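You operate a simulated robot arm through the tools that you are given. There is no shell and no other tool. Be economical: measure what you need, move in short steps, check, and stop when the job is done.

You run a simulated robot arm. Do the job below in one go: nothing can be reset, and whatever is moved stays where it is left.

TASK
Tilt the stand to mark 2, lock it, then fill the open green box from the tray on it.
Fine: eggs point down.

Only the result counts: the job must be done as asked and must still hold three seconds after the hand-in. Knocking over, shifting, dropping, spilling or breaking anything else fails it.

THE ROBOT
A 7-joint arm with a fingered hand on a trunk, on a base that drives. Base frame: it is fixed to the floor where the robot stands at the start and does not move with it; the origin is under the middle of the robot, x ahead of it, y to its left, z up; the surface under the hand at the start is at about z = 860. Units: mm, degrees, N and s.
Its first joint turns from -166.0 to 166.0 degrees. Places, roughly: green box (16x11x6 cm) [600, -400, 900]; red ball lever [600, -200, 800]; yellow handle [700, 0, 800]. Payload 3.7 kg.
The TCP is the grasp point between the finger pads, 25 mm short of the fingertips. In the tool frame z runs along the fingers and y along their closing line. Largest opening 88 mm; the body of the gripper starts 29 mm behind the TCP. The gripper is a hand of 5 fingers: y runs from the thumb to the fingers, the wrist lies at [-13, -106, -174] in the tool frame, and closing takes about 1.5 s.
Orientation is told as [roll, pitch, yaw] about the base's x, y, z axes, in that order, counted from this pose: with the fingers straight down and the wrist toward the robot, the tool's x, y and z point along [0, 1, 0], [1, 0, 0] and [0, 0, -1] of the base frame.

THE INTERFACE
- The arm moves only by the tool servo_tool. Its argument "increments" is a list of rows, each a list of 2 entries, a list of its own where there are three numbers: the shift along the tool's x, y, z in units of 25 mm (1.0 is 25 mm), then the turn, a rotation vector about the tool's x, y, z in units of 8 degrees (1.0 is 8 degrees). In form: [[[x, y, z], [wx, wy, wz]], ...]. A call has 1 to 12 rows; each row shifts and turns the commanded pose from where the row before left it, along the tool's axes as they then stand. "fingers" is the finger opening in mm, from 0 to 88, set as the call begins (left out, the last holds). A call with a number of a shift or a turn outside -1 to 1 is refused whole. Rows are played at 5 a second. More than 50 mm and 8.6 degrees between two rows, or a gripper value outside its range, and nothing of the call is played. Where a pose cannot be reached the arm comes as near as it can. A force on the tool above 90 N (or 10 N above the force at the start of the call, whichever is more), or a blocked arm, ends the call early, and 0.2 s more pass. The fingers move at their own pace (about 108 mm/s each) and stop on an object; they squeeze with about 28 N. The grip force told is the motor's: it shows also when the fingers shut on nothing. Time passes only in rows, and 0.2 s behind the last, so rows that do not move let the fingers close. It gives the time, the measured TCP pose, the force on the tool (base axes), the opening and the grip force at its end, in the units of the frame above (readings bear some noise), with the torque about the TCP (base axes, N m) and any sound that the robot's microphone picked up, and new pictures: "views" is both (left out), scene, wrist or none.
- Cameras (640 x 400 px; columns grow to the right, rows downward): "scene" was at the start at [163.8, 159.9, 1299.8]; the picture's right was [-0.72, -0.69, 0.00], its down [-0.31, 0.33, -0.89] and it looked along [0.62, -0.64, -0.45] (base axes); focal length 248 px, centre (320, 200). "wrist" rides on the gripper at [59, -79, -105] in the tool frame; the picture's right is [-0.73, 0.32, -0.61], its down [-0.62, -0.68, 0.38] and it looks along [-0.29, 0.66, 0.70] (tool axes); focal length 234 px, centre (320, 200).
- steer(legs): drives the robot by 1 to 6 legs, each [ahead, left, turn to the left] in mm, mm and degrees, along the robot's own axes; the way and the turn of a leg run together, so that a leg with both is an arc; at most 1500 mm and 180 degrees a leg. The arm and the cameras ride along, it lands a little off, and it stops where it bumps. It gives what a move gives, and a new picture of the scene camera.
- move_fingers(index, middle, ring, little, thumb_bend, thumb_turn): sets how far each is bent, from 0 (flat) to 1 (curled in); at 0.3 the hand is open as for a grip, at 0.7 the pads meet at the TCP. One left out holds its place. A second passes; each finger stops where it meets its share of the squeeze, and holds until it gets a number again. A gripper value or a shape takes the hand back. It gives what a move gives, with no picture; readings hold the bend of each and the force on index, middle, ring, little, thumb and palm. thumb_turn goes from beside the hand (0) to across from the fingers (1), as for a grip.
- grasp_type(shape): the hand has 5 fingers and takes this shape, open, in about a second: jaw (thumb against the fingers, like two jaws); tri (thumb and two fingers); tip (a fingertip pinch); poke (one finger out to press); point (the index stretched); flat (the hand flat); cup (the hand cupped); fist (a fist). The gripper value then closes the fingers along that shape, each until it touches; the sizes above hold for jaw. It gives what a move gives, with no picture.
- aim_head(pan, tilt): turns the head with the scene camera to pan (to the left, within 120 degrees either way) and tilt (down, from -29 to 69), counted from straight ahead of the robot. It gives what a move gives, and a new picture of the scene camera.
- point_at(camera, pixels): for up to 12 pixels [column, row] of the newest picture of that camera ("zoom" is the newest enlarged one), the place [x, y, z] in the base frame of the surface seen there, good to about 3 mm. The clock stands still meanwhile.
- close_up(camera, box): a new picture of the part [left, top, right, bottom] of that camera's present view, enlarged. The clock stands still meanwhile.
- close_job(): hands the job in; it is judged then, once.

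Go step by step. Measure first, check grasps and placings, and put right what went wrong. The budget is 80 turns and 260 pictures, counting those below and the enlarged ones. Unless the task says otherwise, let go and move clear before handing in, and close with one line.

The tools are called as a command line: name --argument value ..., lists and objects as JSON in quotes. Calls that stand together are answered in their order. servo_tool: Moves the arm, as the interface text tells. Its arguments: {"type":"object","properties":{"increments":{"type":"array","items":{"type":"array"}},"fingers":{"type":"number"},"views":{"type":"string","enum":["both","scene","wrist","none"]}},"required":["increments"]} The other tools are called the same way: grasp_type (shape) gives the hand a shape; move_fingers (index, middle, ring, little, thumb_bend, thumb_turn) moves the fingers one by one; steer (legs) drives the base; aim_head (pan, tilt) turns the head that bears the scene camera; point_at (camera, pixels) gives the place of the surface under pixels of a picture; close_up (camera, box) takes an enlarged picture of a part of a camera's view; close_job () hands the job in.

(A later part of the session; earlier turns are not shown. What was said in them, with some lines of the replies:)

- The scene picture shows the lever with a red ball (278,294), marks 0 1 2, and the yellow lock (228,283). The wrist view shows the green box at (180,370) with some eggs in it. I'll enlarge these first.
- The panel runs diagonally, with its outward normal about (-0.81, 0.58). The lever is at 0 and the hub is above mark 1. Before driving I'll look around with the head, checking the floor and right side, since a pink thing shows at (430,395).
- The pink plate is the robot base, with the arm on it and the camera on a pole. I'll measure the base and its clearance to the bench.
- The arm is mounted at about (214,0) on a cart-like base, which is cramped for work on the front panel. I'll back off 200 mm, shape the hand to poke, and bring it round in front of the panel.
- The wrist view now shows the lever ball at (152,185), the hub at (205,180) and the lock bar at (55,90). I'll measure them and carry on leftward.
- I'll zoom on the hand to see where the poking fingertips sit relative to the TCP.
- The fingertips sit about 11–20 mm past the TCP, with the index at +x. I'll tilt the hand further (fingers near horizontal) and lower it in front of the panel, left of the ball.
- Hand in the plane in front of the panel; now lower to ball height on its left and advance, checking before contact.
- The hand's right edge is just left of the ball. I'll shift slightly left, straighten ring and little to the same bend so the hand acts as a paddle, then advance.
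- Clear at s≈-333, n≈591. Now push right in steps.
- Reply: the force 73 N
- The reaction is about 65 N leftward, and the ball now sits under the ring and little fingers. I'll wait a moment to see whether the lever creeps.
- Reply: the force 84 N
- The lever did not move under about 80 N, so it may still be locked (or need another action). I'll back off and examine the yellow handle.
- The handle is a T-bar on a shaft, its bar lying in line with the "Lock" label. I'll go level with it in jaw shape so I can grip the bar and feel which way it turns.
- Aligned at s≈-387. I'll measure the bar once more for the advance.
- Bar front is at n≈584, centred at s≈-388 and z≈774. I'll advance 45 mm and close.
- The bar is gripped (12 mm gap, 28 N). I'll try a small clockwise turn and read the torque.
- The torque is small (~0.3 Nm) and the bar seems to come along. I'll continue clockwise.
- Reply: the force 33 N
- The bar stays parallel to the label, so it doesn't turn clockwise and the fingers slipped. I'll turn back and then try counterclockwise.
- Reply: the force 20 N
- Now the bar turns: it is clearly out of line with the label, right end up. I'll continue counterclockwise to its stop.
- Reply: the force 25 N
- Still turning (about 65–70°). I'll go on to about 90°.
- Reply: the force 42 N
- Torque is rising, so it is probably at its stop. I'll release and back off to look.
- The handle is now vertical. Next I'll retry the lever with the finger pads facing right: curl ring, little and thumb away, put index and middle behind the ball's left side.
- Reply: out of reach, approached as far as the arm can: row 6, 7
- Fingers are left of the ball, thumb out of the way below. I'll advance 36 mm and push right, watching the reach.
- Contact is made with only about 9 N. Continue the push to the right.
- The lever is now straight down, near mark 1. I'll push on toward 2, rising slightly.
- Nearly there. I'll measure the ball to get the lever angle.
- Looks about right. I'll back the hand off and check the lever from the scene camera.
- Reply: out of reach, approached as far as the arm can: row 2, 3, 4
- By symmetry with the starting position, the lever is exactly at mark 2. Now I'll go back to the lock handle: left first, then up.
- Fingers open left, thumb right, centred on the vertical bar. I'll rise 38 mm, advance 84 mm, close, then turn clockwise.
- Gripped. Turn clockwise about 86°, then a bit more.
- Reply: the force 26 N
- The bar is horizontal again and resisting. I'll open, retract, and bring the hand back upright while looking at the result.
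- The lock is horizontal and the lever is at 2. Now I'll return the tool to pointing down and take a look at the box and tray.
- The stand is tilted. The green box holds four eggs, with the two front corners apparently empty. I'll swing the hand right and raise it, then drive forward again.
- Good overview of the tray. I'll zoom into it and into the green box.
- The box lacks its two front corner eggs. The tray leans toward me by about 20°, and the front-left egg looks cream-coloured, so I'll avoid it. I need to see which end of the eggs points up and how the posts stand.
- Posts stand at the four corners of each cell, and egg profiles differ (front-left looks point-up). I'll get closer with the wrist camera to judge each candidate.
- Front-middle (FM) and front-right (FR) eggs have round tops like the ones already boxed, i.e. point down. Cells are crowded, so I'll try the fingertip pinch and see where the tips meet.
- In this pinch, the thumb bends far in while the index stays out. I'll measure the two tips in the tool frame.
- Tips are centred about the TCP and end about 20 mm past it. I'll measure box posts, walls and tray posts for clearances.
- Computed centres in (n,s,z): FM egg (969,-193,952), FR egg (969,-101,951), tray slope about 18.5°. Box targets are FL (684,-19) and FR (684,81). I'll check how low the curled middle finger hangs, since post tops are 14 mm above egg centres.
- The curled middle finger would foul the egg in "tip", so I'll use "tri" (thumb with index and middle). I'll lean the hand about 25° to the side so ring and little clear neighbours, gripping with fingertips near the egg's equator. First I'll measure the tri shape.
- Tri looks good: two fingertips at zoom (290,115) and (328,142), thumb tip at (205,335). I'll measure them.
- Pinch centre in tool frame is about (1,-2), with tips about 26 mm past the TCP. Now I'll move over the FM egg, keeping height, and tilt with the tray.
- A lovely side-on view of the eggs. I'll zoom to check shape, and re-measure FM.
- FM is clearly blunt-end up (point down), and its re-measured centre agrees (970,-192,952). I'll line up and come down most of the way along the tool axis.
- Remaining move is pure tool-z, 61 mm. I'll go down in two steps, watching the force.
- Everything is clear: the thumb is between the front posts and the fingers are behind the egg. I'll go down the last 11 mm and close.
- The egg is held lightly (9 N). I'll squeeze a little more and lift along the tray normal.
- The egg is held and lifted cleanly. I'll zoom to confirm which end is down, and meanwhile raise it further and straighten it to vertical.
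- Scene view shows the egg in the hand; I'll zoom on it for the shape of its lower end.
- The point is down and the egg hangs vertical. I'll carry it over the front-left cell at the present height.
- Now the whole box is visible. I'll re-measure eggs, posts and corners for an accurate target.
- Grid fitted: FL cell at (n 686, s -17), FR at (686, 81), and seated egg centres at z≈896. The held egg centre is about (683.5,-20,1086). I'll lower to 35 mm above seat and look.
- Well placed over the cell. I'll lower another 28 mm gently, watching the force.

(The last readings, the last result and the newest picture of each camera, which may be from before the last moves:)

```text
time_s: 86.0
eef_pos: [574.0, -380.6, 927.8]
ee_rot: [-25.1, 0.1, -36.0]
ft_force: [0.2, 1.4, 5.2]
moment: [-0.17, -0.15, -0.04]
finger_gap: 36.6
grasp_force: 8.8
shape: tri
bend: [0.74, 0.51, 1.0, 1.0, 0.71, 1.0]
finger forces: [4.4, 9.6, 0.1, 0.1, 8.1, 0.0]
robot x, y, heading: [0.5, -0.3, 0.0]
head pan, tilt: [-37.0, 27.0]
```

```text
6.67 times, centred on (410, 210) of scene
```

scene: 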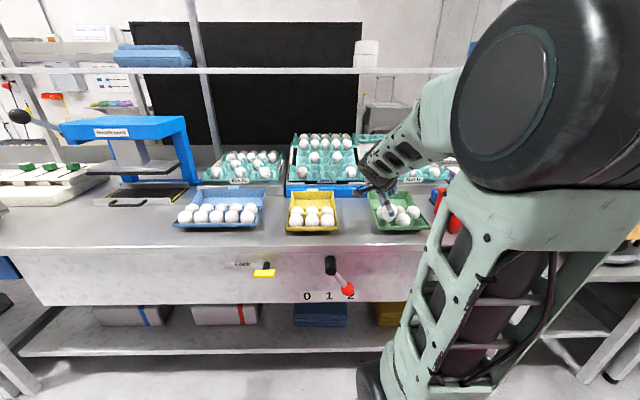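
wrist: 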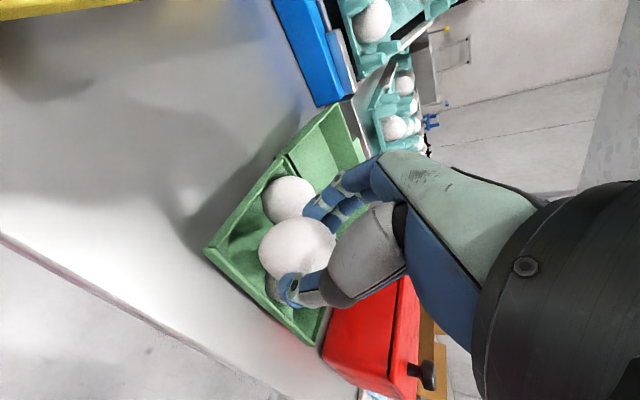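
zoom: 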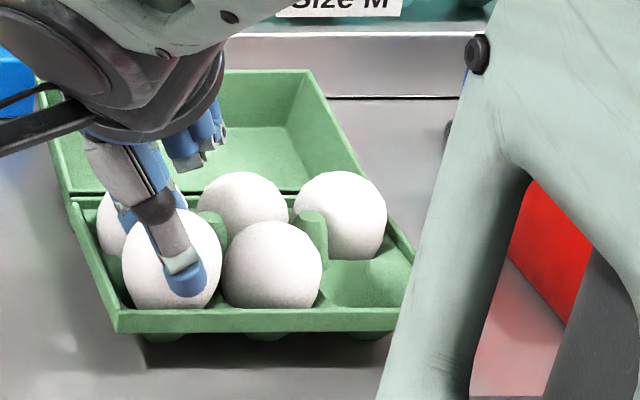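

The egg is essentially seated (about 5 N of contact, with the middle finger brushing the post). I'll release gently with a small opening.

servo_tool --increments '[[[0.05, 0, 0.1], [0, 0, 0]], [[0, 0, 0], [0, 0, 0]]]' --fingers 39 --views "none"

servo_tool --increments '[[[0, 0, 0], [0, 0, 0]], [[0, 0, 0], [0, 0, 0]]]' --fingers 46 --views "none"

close_up --camera "wrist" --box '[160, 160, 400, 340]'

close_up --camera "scene" --box '[370, 180, 450, 240]'

```text
time_s: 86.6
eef_pos: [574.8, -378.1, 925.7]
ee_rot: [-25.1, 0.1, -36.0]
ft_force: [-3.7, 10.1, 25.6]
moment: [-0.58, -0.55, 0.15]
finger_gap: 39.1
grasp_force: 0.1
shape: tri
bend: [0.74, 0.48, 0.99, 0.99, 0.69, 1.0]
finger forces: [7.0, 22.5, 0.0, 0.0, 1.7, 0.0]
robot x, y, heading: [0.6, -2.9, 0.1]
head pan, tilt: [-37.0, 27.0]
```

```text
time_s: 87.2
eef_pos: [574.1, -380.1, 926.3]
ee_rot: [-25.0, 0.1, -35.8]
ft_force: [-1.8, 3.1, 17.7]
moment: [-0.58, -0.45, 0.02]
finger_gap: 45.9
grasp_force: 0.0
shape: tri
bend: [0.74, 0.43, 0.99, 0.99, 0.69, 1.0]
finger forces: [0.2, 17.4, 0.1, 0.0, 0.1, 0.1]
robot x, y, heading: [-0.0, 3.5, -0.0]
head pan, tilt: [-37.0, 27.0]
```

```text
2.22 times, centred on (280, 250) of wrist
```

zoom: 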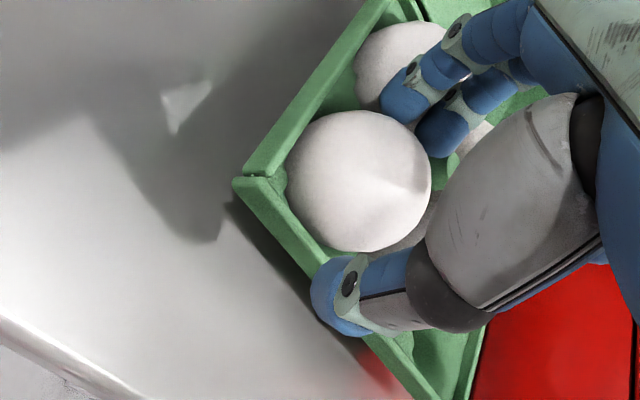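

```text
6.67 times, centred on (410, 210) of scene
```

zoom: 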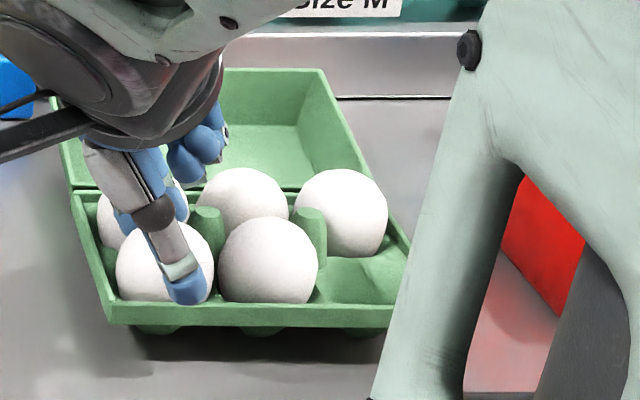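

The egg is released; the middle finger is leaning on the post, so I'll lift straight up now.

servo_tool --increments '[[[-0.17, 0, -0.36], [0, 0, 0]], [[-0.25, 0, -0.54], [0, 0, 0]], [[-0.34, 0, -0.72], [0, 0, 0]], [[-0.42, 0, -0.9], [0, 0, 0]], [[-0.42, 0, -0.9], [0, 0, 0]], [[-0.42, 0, -0.9], [0, 0, 0]], [[-0.42, 0, -0.9], [0, 0, 0]]]' --views "wrist"

close_up --camera "wrist" --box '[120, 180, 320, 340]'

close_up --camera "scene" --box '[370, 180, 450, 240]'

```text
time_s: 88.8
eef_pos: [575.7, -380.5, 1069.9]
ee_rot: [-25.0, 0.2, -35.9]
ft_force: [-0.2, 0.9, -0.3]
moment: [0.01, 0.0, 0.01]
finger_gap: 45.9
grasp_force: 0.0
shape: tri
bend: [0.74, 0.44, 0.99, 0.99, 0.69, 1.0]
finger forces: [0.1, 0.0, 0.0, 0.1, 0.0, 0.0]
robot x, y, heading: [-0.7, 1.6, 0.2]
head pan, tilt: [-37.0, 27.0]
```

wrist: 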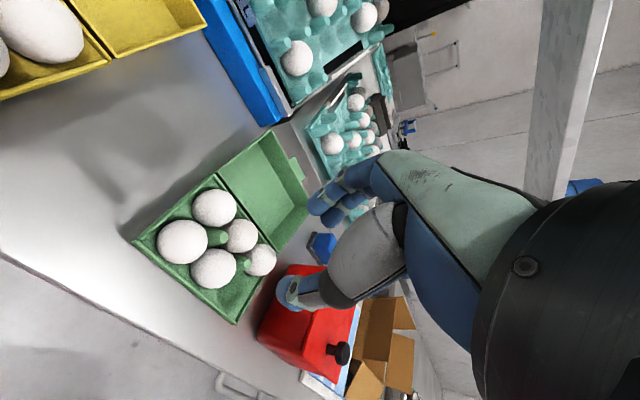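

```text
2.50 times, centred on (220, 260) of wrist
```

zoom: 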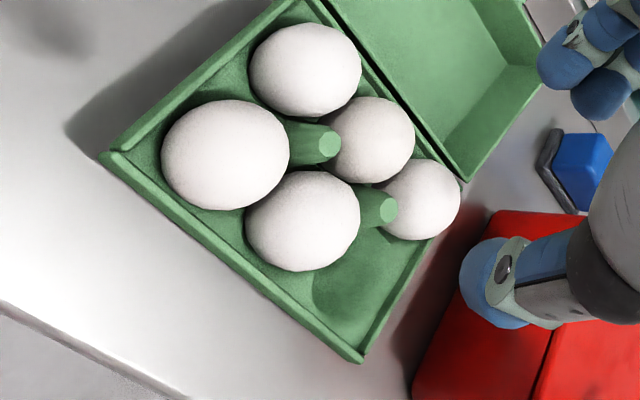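

```text
6.67 times, centred on (410, 210) of scene
```

zoom: 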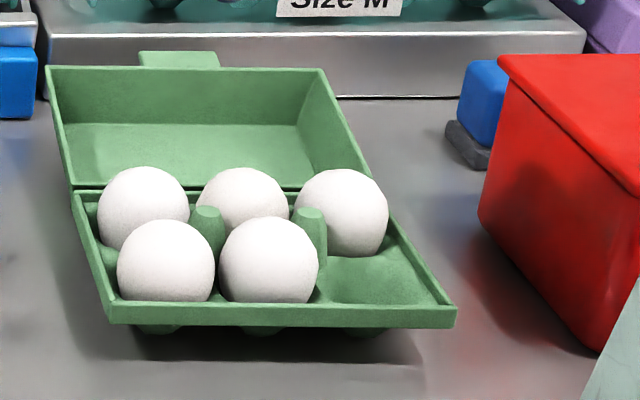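

The first egg sits well. I'll re-measure the box now (it may have moved a few mm), then fetch the FR tray egg in the same way.

close_up --camera "wrist" --box '[120, 180, 320, 340]'

point_at --camera "zoom" --pixels '[[303, 220], [371, 140], [420, 200], [306, 70], [225, 155], [360, 356], [329, 144], [388, 208], [355, 295], [115, 155], [460, 188]]'

point_at --camera "wrist" --pixels '[[297, 58]]'

```text
2.50 times, centred on (220, 260) of wrist
```

zoom: 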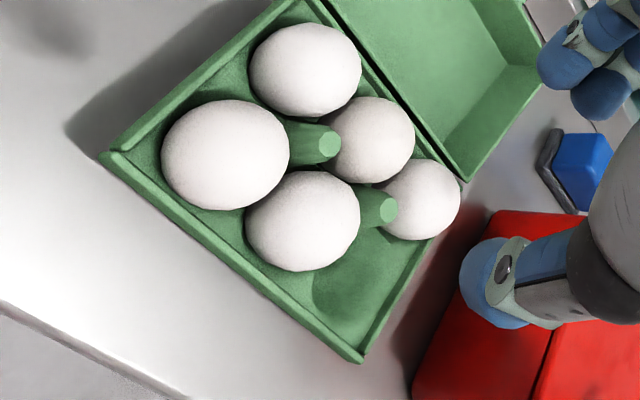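

```text
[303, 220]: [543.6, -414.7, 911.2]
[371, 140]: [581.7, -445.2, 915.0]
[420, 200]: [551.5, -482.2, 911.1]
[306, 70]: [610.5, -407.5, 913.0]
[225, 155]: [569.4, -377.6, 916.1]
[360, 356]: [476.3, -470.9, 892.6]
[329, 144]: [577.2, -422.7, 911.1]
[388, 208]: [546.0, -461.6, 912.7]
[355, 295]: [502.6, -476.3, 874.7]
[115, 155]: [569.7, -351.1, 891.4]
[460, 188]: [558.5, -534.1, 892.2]
```

```text
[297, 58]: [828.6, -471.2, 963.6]
```

FR box target is now (n 687, s 81.5), and the second tray egg is at (968,-99.5,951). I'll travel over and tilt with the tray again.

servo_tool --increments '[[[0.523, 1, -0.396], [0, 0, 0]], [[0.523, 1, -0.396], [0, 0, 0]], [[0.523, 1, -0.396], [0, 0, 0]], [[0.523, 1, -0.396], [0, 0, 0]], [[0.523, 1, -0.396], [0, 0, 0]], [[0.523, 1, -0.396], [0, 0, 0]], [[0.523, 1, -0.396], [0, 0, 0]], [[0.523, 1, -0.396], [0, 0, 0]], [[0.523, 1, -0.396], [0, 0, 0]], [[0, 0.24, 0], [-0.698, 0, 0.326]], [[0, 0, 0], [-0.698, 0, 0.326]], [[0, 0, 0], [-0.698, 0, 0.326]]]' --fingers 70 --views "wrist"

close_up --camera "wrist" --box '[140, 170, 380, 350]'

```text
time_s: 91.4
eef_pos: [846.3, -398.5, 1099.7]
ee_rot: [-25.1, -18.4, -35.8]
ft_force: [0.2, 0.2, -0.2]
moment: [-0.04, 0.01, -0.02]
finger_gap: 69.4
grasp_force: 0.1
shape: tri
bend: [0.27, 0.34, 0.99, 0.99, 0.5, 0.99]
finger forces: [0.0, 0.0, 0.1, 0.1, 0.0, 0.0]
robot x, y, heading: [-1.8, 0.1, -0.2]
head pan, tilt: [-37.0, 27.0]
```

wrist: 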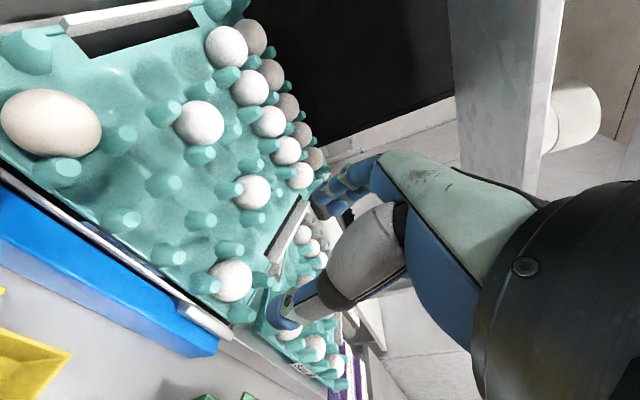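

```text
2.22 times, centred on (260, 260) of wrist
```

zoom: 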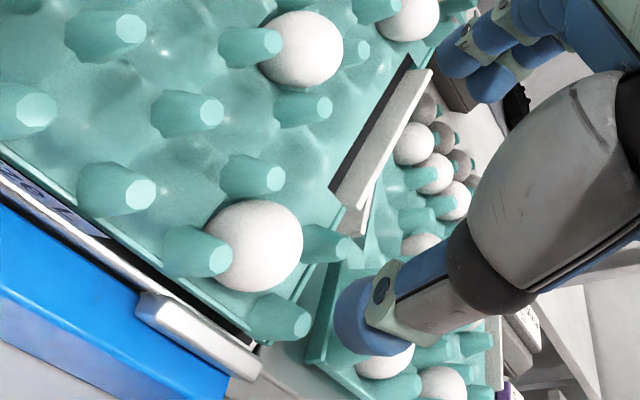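

point_at --camera "zoom" --pixels '[[256, 246], [250, 250], [218, 262], [273, 175], [346, 248], [295, 325]]'

close_up --camera "wrist" --box '[190, 240, 290, 320]'

```text
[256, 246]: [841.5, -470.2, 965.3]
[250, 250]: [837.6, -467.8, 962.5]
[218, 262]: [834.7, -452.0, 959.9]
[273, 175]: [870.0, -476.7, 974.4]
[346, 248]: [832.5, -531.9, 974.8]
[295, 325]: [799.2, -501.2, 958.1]
```

```text
5.00 times, centred on (240, 280) of wrist
```

zoom: 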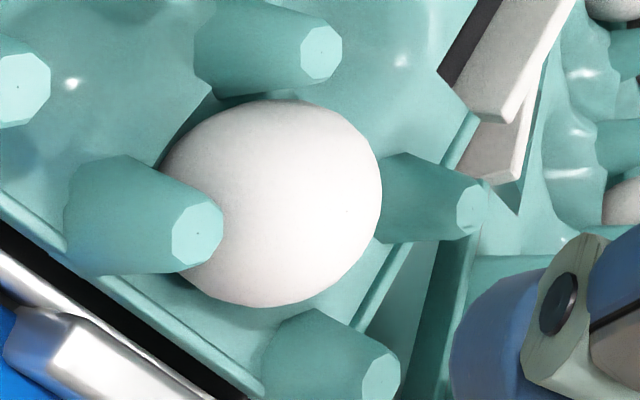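

Again blunt end up. The remaining move is almost pure tool-z (149 mm). I'll go 110 mm, check, then the rest.

servo_tool --increments '[[[-0.03, 0.04, 0.9], [0, 0, 0]], [[-0.03, 0.04, 0.9], [0, 0, 0]], [[0, 0, 0.9], [0, 0, 0]], [[0, 0, 0.9], [0, 0, 0]], [[0, 0, 0.8], [0, 0, 0]]]' --views "wrist"

close_up --camera "wrist" --box '[200, 160, 420, 340]'

```text
time_s: 92.6
eef_pos: [845.1, -454.8, 1006.9]
ee_rot: [-25.1, -18.3, -35.9]
ft_force: [0.4, 0.3, 0.2]
moment: [0.0, 0.01, -0.01]
finger_gap: 70.0
grasp_force: 0.2
shape: tri
bend: [0.27, 0.34, 0.99, 0.99, 0.5, 0.99]
finger forces: [0.0, 0.1, 0.0, 0.0, 0.1, 0.0]
robot x, y, heading: [1.6, 4.6, -0.3]
head pan, tilt: [-37.0, 27.0]
```

wrist: 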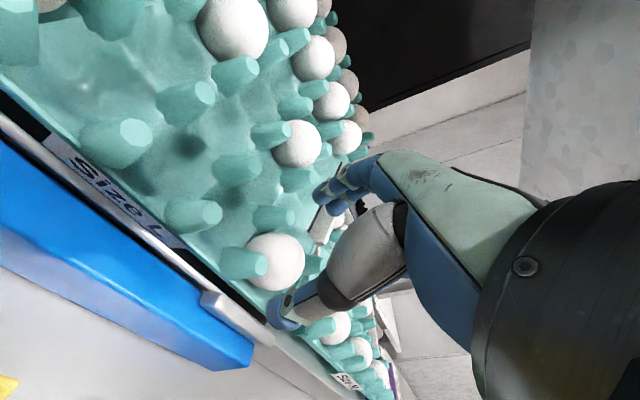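

```text
2.22 times, centred on (310, 250) of wrist
```

zoom: 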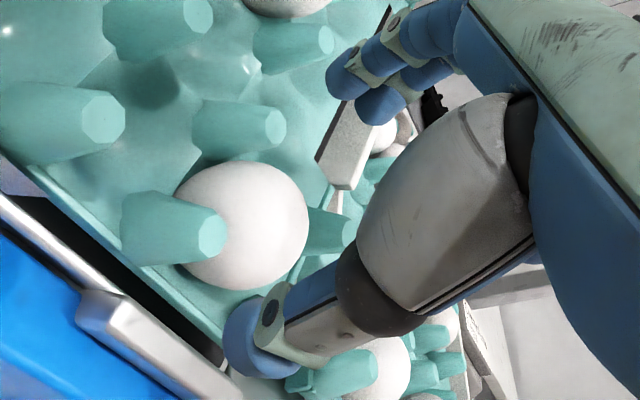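

Same picture as the first pick; I'll just check the white flap near the middle finger's path.

point_at --camera "zoom" --pixels '[[335, 175], [352, 185], [325, 155], [372, 115]]'

```text
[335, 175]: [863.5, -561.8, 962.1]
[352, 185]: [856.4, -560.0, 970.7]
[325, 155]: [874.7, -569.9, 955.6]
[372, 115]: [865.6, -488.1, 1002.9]
```

The flap is over 25 mm clear. I'll descend the last 41 mm, close gently and lift along the tray normal.

servo_tool --increments '[[[0, 0.04, 0.7], [0, 0, 0]], [[0, 0, 0.5], [0, 0, 0]], [[0, 0, 0.43], [0, 0, 0]]]' --views "none"

servo_tool --increments '[[[0, 0, 0], [0, 0, 0]], [[0, 0, 0], [0, 0, 0]], [[0, 0, 0], [0, 0, 0]], [[0, 0, 0], [0, 0, 0]], [[0, 0, 0], [0, 0, 0]], [[0, 0, 0], [0, 0, 0]], [[0, 0, 0], [0, 0, 0]]]' --fingers 32 --views "none"

close_up --camera "wrist" --box '[200, 160, 420, 340]'

```text
time_s: 93.4
eef_pos: [843.7, -477.7, 971.5]
ee_rot: [-25.1, -18.3, -36.0]
ft_force: [0.3, -0.4, -0.7]
moment: [0.02, -0.05, 0.0]
finger_gap: 69.5
grasp_force: 0.1
shape: tri
bend: [0.27, 0.34, 0.99, 0.99, 0.5, 0.99]
finger forces: [0.0, 0.0, 0.0, 0.0, 0.1, 0.1]
robot x, y, heading: [-1.2, 3.4, -0.1]
head pan, tilt: [-37.0, 27.0]
```

```text
time_s: 95.0
eef_pos: [845.5, -477.6, 971.7]
ee_rot: [-25.1, -18.3, -35.9]
ft_force: [-0.8, 0.7, -1.0]
moment: [0.02, -0.01, 0.0]
finger_gap: 37.5
grasp_force: 9.1
shape: tri
bend: [0.74, 0.51, 1.0, 1.0, 0.7, 1.0]
finger forces: [3.3, 3.8, 0.0, 0.0, 8.4, 0.0]
robot x, y, heading: [1.7, -0.7, 0.1]
head pan, tilt: [-37.0, 27.0]
```

```text
2.22 times, centred on (310, 250) of wrist
```

zoom: 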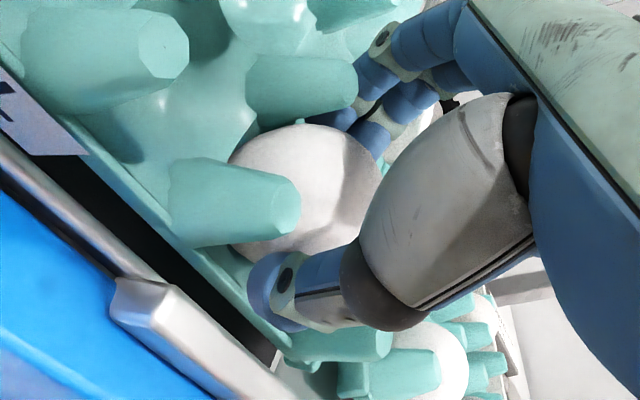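

Gripped at 37 mm with 9 N, like the first. Lift along the normal, then up and straighten.

servo_tool --increments '[[[-0.17, 0, -0.36], [0, 0, 0]], [[-0.17, 0, -0.36], [0, 0, 0]], [[-0.25, 0, -0.54], [0, 0, 0]], [[-0.34, 0, -0.72], [0, 0, 0]], [[-0.34, 0, -0.72], [0, 0, 0]], [[-0.4, 0.317, -0.859], [0, 0, 0]], [[-0.4, 0.317, -0.859], [0, 0, 0]], [[-0.4, 0.317, -0.859], [0, 0, 0]], [[0, -0.6, 0], [0.698, 0, -0.326]], [[0, -0.6, 0], [0.698, 0, -0.326]], [[0, -0.6, 0], [0.698, 0, -0.326]]]' --views "both"

close_up --camera "scene" --box '[330, 120, 390, 170]'

close_up --camera "wrist" --box '[200, 180, 400, 320]'

```text
time_s: 97.4
eef_pos: [789.5, -438.6, 1106.9]
ee_rot: [-25.1, 0.1, -35.9]
ft_force: [-0.1, -0.1, -1.1]
moment: [0.01, 0.0, 0.03]
finger_gap: 37.2
grasp_force: 9.1
shape: tri
bend: [0.74, 0.51, 1.0, 1.0, 0.7, 1.0]
finger forces: [3.8, 4.2, 0.1, 0.0, 7.9, 0.0]
robot x, y, heading: [0.8, -1.5, 0.1]
head pan, tilt: [-37.0, 27.0]
```

scene: 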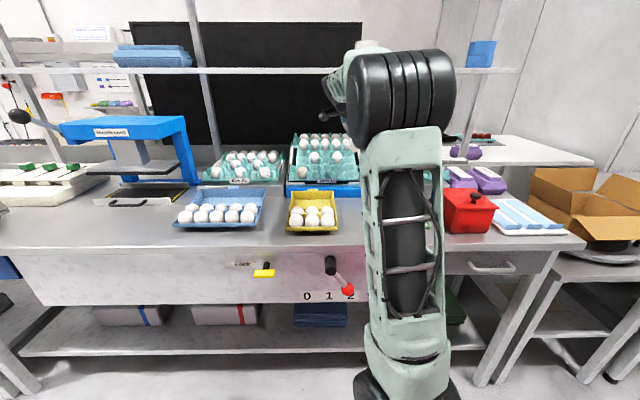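
wrist: 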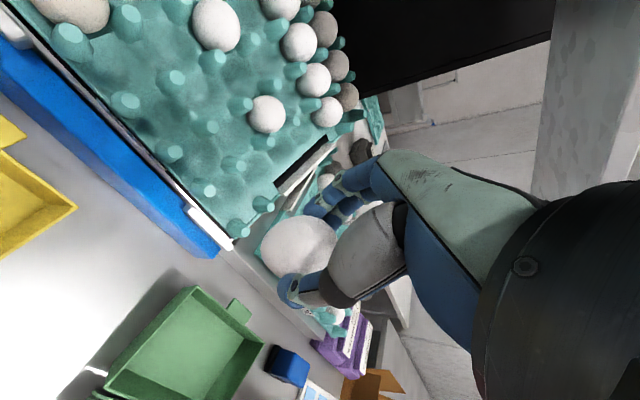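

```text
8.00 times, centred on (360, 145) of scene
```

zoom: 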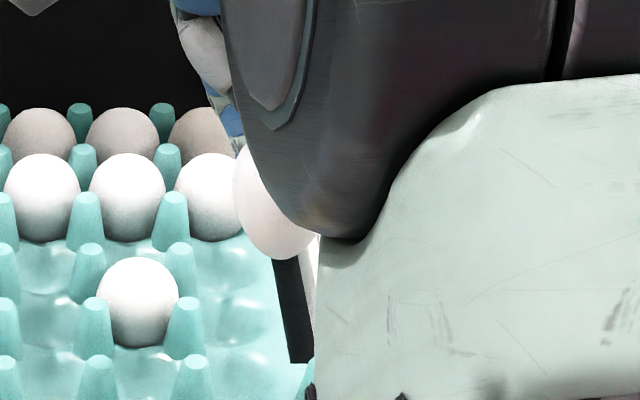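

```text
2.86 times, centred on (300, 250) of wrist
```

zoom: 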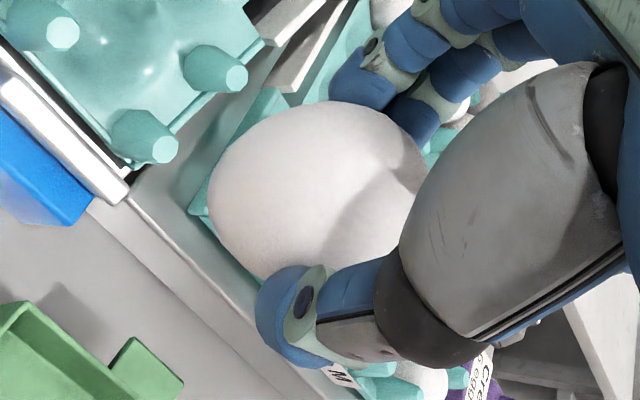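

Egg held point-down in the same attitude. I'll carry it over the front-right cell.

servo_tool --increments '[[[-0.716, -0.924, 0.334], [0, 0, 0]], [[-0.716, -0.924, 0.334], [0, 0, 0]], [[-0.716, -0.924, 0.334], [0, 0, 0]], [[-0.716, -0.924, 0.334], [0, 0, 0]], [[-0.716, -0.924, 0.334], [0, 0, 0]], [[-0.716, -0.924, 0.334], [0, 0, 0]], [[-0.716, -0.924, 0.334], [0, 0, 0]], [[-0.716, -0.924, 0.334], [0, 0, 0]], [[-0.716, -0.924, 0.334], [0, 0, 0]]]' --views "wrist"

close_up --camera "scene" --box '[360, 110, 460, 240]'

close_up --camera "wrist" --box '[60, 130, 340, 330]'

```text
time_s: 99.4
eef_pos: [519.5, -458.6, 1108.1]
ee_rot: [-25.1, 0.2, -35.9]
ft_force: [0.3, -0.8, -1.4]
moment: [-0.03, -0.03, 0.01]
finger_gap: 37.2
grasp_force: 8.8
shape: tri
bend: [0.74, 0.51, 1.0, 1.0, 0.7, 1.0]
finger forces: [3.8, 4.2, 0.0, 0.0, 8.1, 0.0]
robot x, y, heading: [1.1, -3.1, 0.0]
head pan, tilt: [-37.0, 27.0]
```

wrist: 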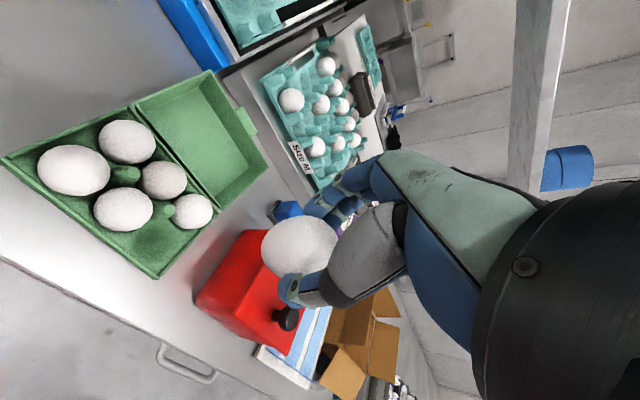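

```text
3.08 times, centred on (410, 175) of scene
```

zoom: 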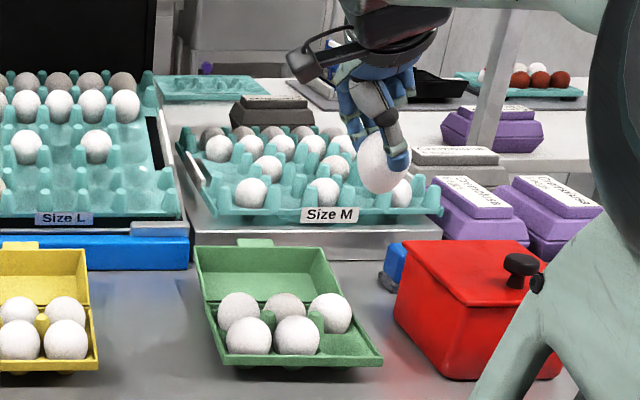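

```text
2.00 times, centred on (200, 230) of wrist
```

zoom: 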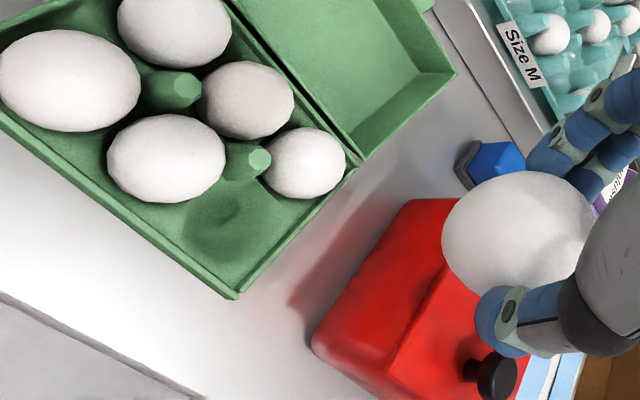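

The red pot stands near the right end of the box. I'll measure its clearance and the box once more.

point_at --camera "zoom" --pixels '[[330, 330], [405, 215], [360, 285], [415, 345], [238, 294], [355, 165], [165, 157], [305, 163], [262, 160], [186, 88], [215, 225], [490, 370]]'

```text
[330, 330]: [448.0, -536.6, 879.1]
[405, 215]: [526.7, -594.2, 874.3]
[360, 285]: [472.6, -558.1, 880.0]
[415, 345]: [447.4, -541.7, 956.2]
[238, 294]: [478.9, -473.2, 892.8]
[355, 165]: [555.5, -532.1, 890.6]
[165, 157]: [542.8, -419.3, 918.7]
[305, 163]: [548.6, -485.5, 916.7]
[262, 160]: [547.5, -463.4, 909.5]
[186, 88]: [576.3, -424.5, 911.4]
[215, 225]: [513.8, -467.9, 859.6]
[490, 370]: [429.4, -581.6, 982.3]
```

The red pot is over 50 mm clear. Target is (689, s 81.5), about 2 mm from where the egg hangs. I'll lower to 35 mm above the seat.

servo_tool --increments '[[[0.354, 0.009, 0.786], [0, 0, 0]], [[0.354, 0.009, 0.786], [0, 0, 0]], [[0.354, 0.009, 0.786], [0, 0, 0]], [[0.354, 0.009, 0.786], [0, 0, 0]], [[0.354, 0.009, 0.786], [0, 0, 0]], [[0.354, 0.009, 0.786], [0, 0, 0]], [[0.354, 0.009, 0.786], [0, 0, 0]]]' --views "none"

close_up --camera "scene" --box '[370, 170, 450, 240]'

close_up --camera "wrist" --box '[120, 140, 400, 340]'

```text
time_s: 101.0
eef_pos: [517.4, -462.2, 957.8]
ee_rot: [-25.2, 0.1, -35.9]
ft_force: [-0.1, 0.4, -0.3]
moment: [0.0, -0.01, -0.01]
finger_gap: 37.3
grasp_force: 9.5
shape: tri
bend: [0.74, 0.51, 1.0, 1.0, 0.7, 1.0]
finger forces: [3.8, 4.2, 0.0, 0.0, 8.0, 0.0]
robot x, y, heading: [-2.9, 5.0, -0.1]
head pan, tilt: [-37.0, 27.0]
```

```text
5.71 times, centred on (410, 205) of scene
```

zoom: 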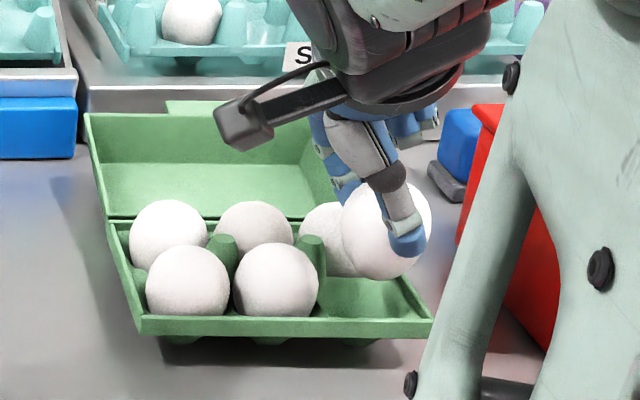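

```text
2.00 times, centred on (260, 240) of wrist
```

zoom: 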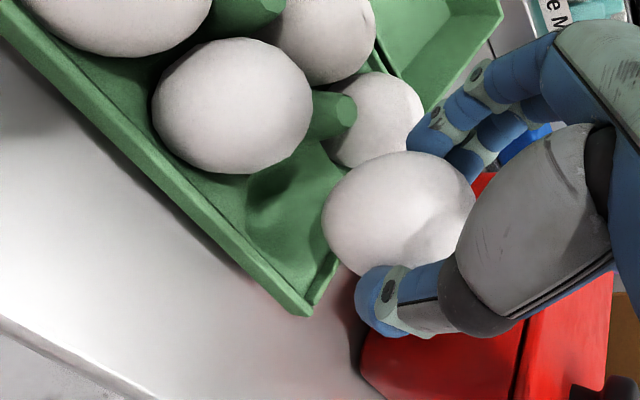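

The egg appears about 3 mm too far right (scene column 419 expected against 417.6). I'll correct that while lowering 28 mm.

servo_tool --increments '[[[0.19, 0.02, 0.324], [0, 0, 0]], [[0.19, 0.02, 0.324], [0, 0, 0]], [[0.19, 0, 0.324], [0, 0, 0]]]' --views "none"

close_up --camera "scene" --box '[370, 170, 450, 240]'

close_up --camera "wrist" --box '[120, 140, 400, 340]'

```text
time_s: 101.8
eef_pos: [519.7, -460.8, 930.1]
ee_rot: [-25.1, 0.1, -35.9]
ft_force: [-1.3, 0.8, 2.2]
moment: [-0.04, -0.07, 0.06]
finger_gap: 37.1
grasp_force: 8.5
shape: tri
bend: [0.74, 0.51, 1.0, 1.0, 0.7, 1.0]
finger forces: [8.1, 3.9, 0.0, 0.0, 8.7, 0.0]
robot x, y, heading: [-2.2, -0.5, 0.3]
head pan, tilt: [-37.0, 27.0]
```

```text
5.71 times, centred on (410, 205) of scene
```

zoom: 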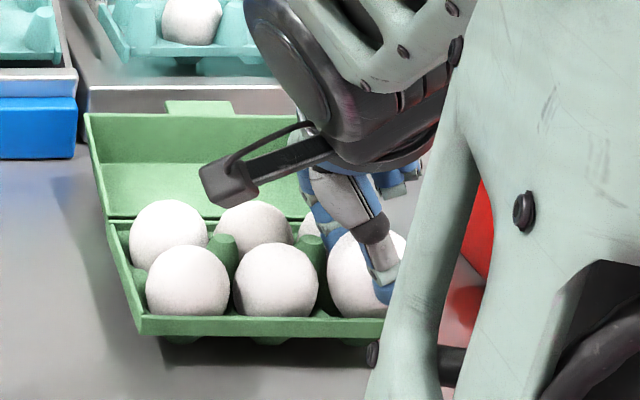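

```text
2.00 times, centred on (260, 240) of wrist
```

zoom: 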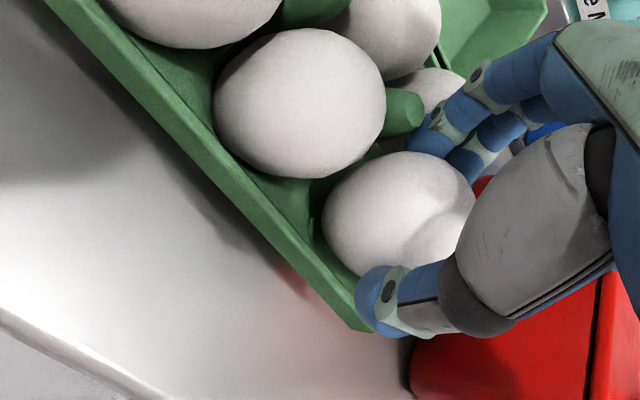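

Nearly seated (about 4 mm high, light contact). I'll lower 3 mm and release gently.

servo_tool --increments '[[[0.04, 0, 0.1], [0, 0, 0]], [[0, 0, 0], [0, 0, 0]]]' --views "none"

servo_tool --increments '[[[0, 0, 0], [0, 0, 0]], [[0, 0, 0], [0, 0, 0]]]' --fingers 40 --views "none"

servo_tool --increments '[[[0, 0, 0], [0, 0, 0]], [[0, 0, 0], [0, 0, 0]]]' --fingers 46 --views "none"

close_up --camera "wrist" --box '[120, 140, 400, 340]'

```text
time_s: 102.4
eef_pos: [519.1, -460.8, 928.7]
ee_rot: [-25.1, -0.1, -35.9]
ft_force: [-0.4, 6.5, 17.1]
moment: [-0.34, -0.4, 0.2]
finger_gap: 37.6
grasp_force: 8.8
shape: tri
bend: [0.74, 0.51, 1.0, 1.0, 0.7, 1.0]
finger forces: [11.8, 16.4, 0.0, 0.1, 9.5, 0.0]
robot x, y, heading: [-3.8, 2.1, 0.1]
head pan, tilt: [-37.0, 27.0]
```

```text
time_s: 103.0
eef_pos: [519.7, -459.8, 927.0]
ee_rot: [-25.1, 0.1, -35.9]
ft_force: [-4.2, 6.7, 15.1]
moment: [-0.37, -0.33, 0.09]
finger_gap: 40.0
grasp_force: 0.0
shape: tri
bend: [0.74, 0.48, 0.99, 0.99, 0.7, 1.0]
finger forces: [5.3, 14.0, 0.1, 0.0, 1.4, 0.0]
robot x, y, heading: [2.6, -0.2, 0.2]
head pan, tilt: [-37.0, 27.0]
```

```text
time_s: 103.6
eef_pos: [518.6, -460.2, 926.5]
ee_rot: [-25.0, 0.2, -35.9]
ft_force: [-5.5, 2.9, 9.9]
moment: [-0.28, -0.25, -0.04]
finger_gap: 43.3
grasp_force: 0.1
shape: tri
bend: [0.74, 0.46, 0.99, 0.99, 0.69, 1.0]
finger forces: [3.2, 9.4, 0.0, 0.0, 0.0, 0.0]
robot x, y, heading: [1.0, -3.3, -0.1]
head pan, tilt: [-37.0, 27.0]
```

```text
2.00 times, centred on (260, 240) of wrist
```

zoom: 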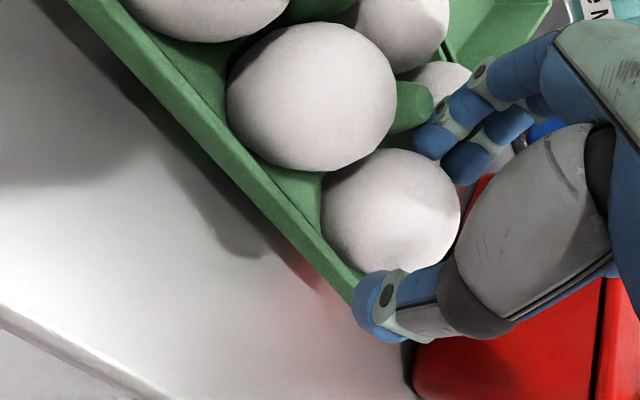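

The egg is released and seated; the thumb is free. I'll lift straight up and inspect.

servo_tool --increments '[[[-0.17, 0, -0.36], [0, 0, 0]], [[-0.25, 0, -0.54], [0, 0, 0]], [[-0.34, 0, -0.72], [0, 0, 0]], [[-0.42, 0, -0.9], [0, 0, 0]], [[-0.42, 0, -0.9], [0, 0, 0]], [[-0.42, 0, -0.9], [0, 0, 0]], [[-0.42, 0, -0.9], [0, 0, 0]], [[-0.42, -0.5, -0.9], [0, 0, 0]], [[-0.42, -0.5, -0.9], [0, 0, 0]]]' --views "both"

close_up --camera "scene" --box '[360, 170, 450, 240]'

close_up --camera "scene" --box '[230, 125, 390, 310]'

close_up --camera "wrist" --box '[0, 100, 280, 300]'

```text
time_s: 105.6
eef_pos: [500.4, -446.3, 1121.7]
ee_rot: [-25.1, 0.1, -35.9]
ft_force: [-0.3, 0.0, -0.5]
moment: [0.04, -0.02, -0.01]
finger_gap: 45.8
grasp_force: 0.0
shape: tri
bend: [0.74, 0.44, 0.99, 0.99, 0.69, 1.0]
finger forces: [0.1, 0.0, 0.1, 0.0, 0.0, 0.0]
robot x, y, heading: [-1.1, 1.0, 0.1]
head pan, tilt: [-37.0, 27.0]
```

scene: 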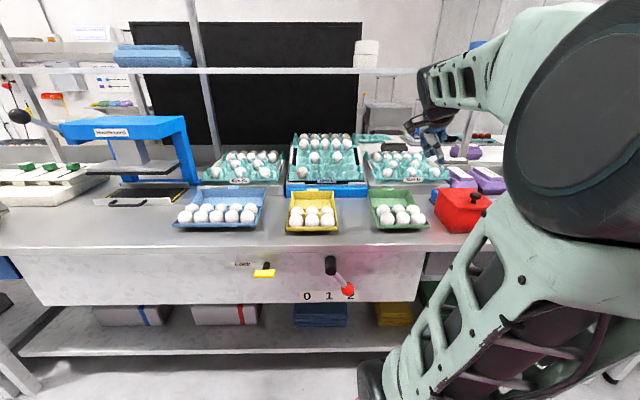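
wrist: 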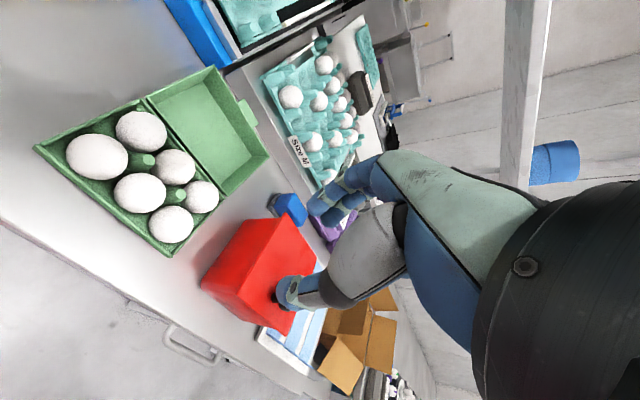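

```text
5.71 times, centred on (405, 205) of scene
```

zoom: 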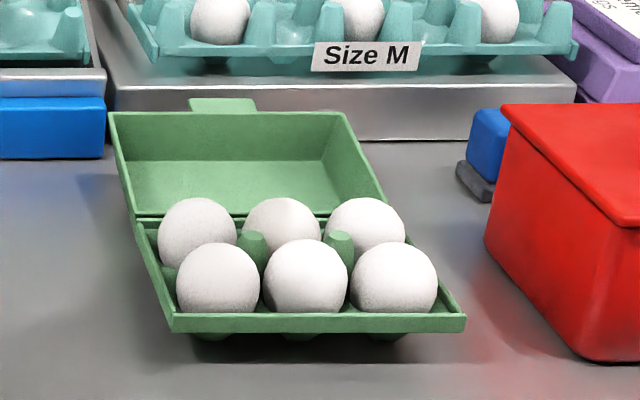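

```text
2.16 times, centred on (310, 218) of scene
```

zoom: 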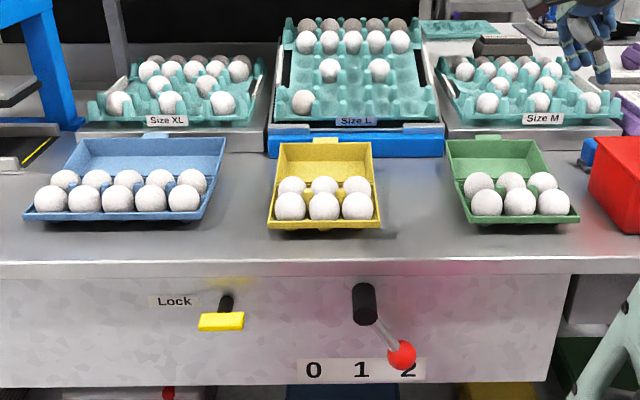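

```text
2.00 times, centred on (140, 200) of wrist
```

zoom: 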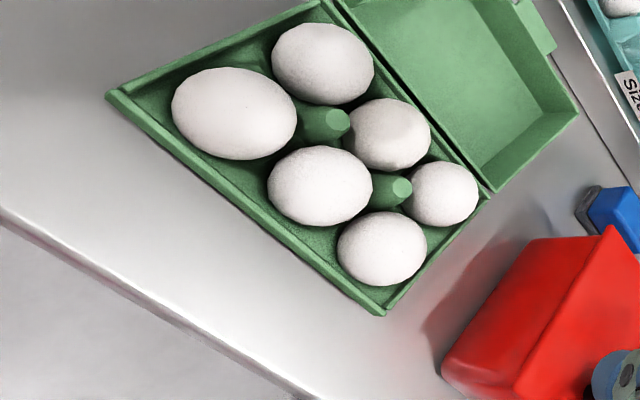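

All six cells of the green box hold eggs (both added with the point down), the lever is at 2, the lock bar is back in line with "Lock", and the hand is clear. I'm handing in.

close_job

```text
The job is handed in.
```

The stand is tilted to mark 2 and locked. The green box is full: I filled its two empty cells with eggs from the Size L tray, point down. While I set the eggs in, the box may have shifted a few millimetres.
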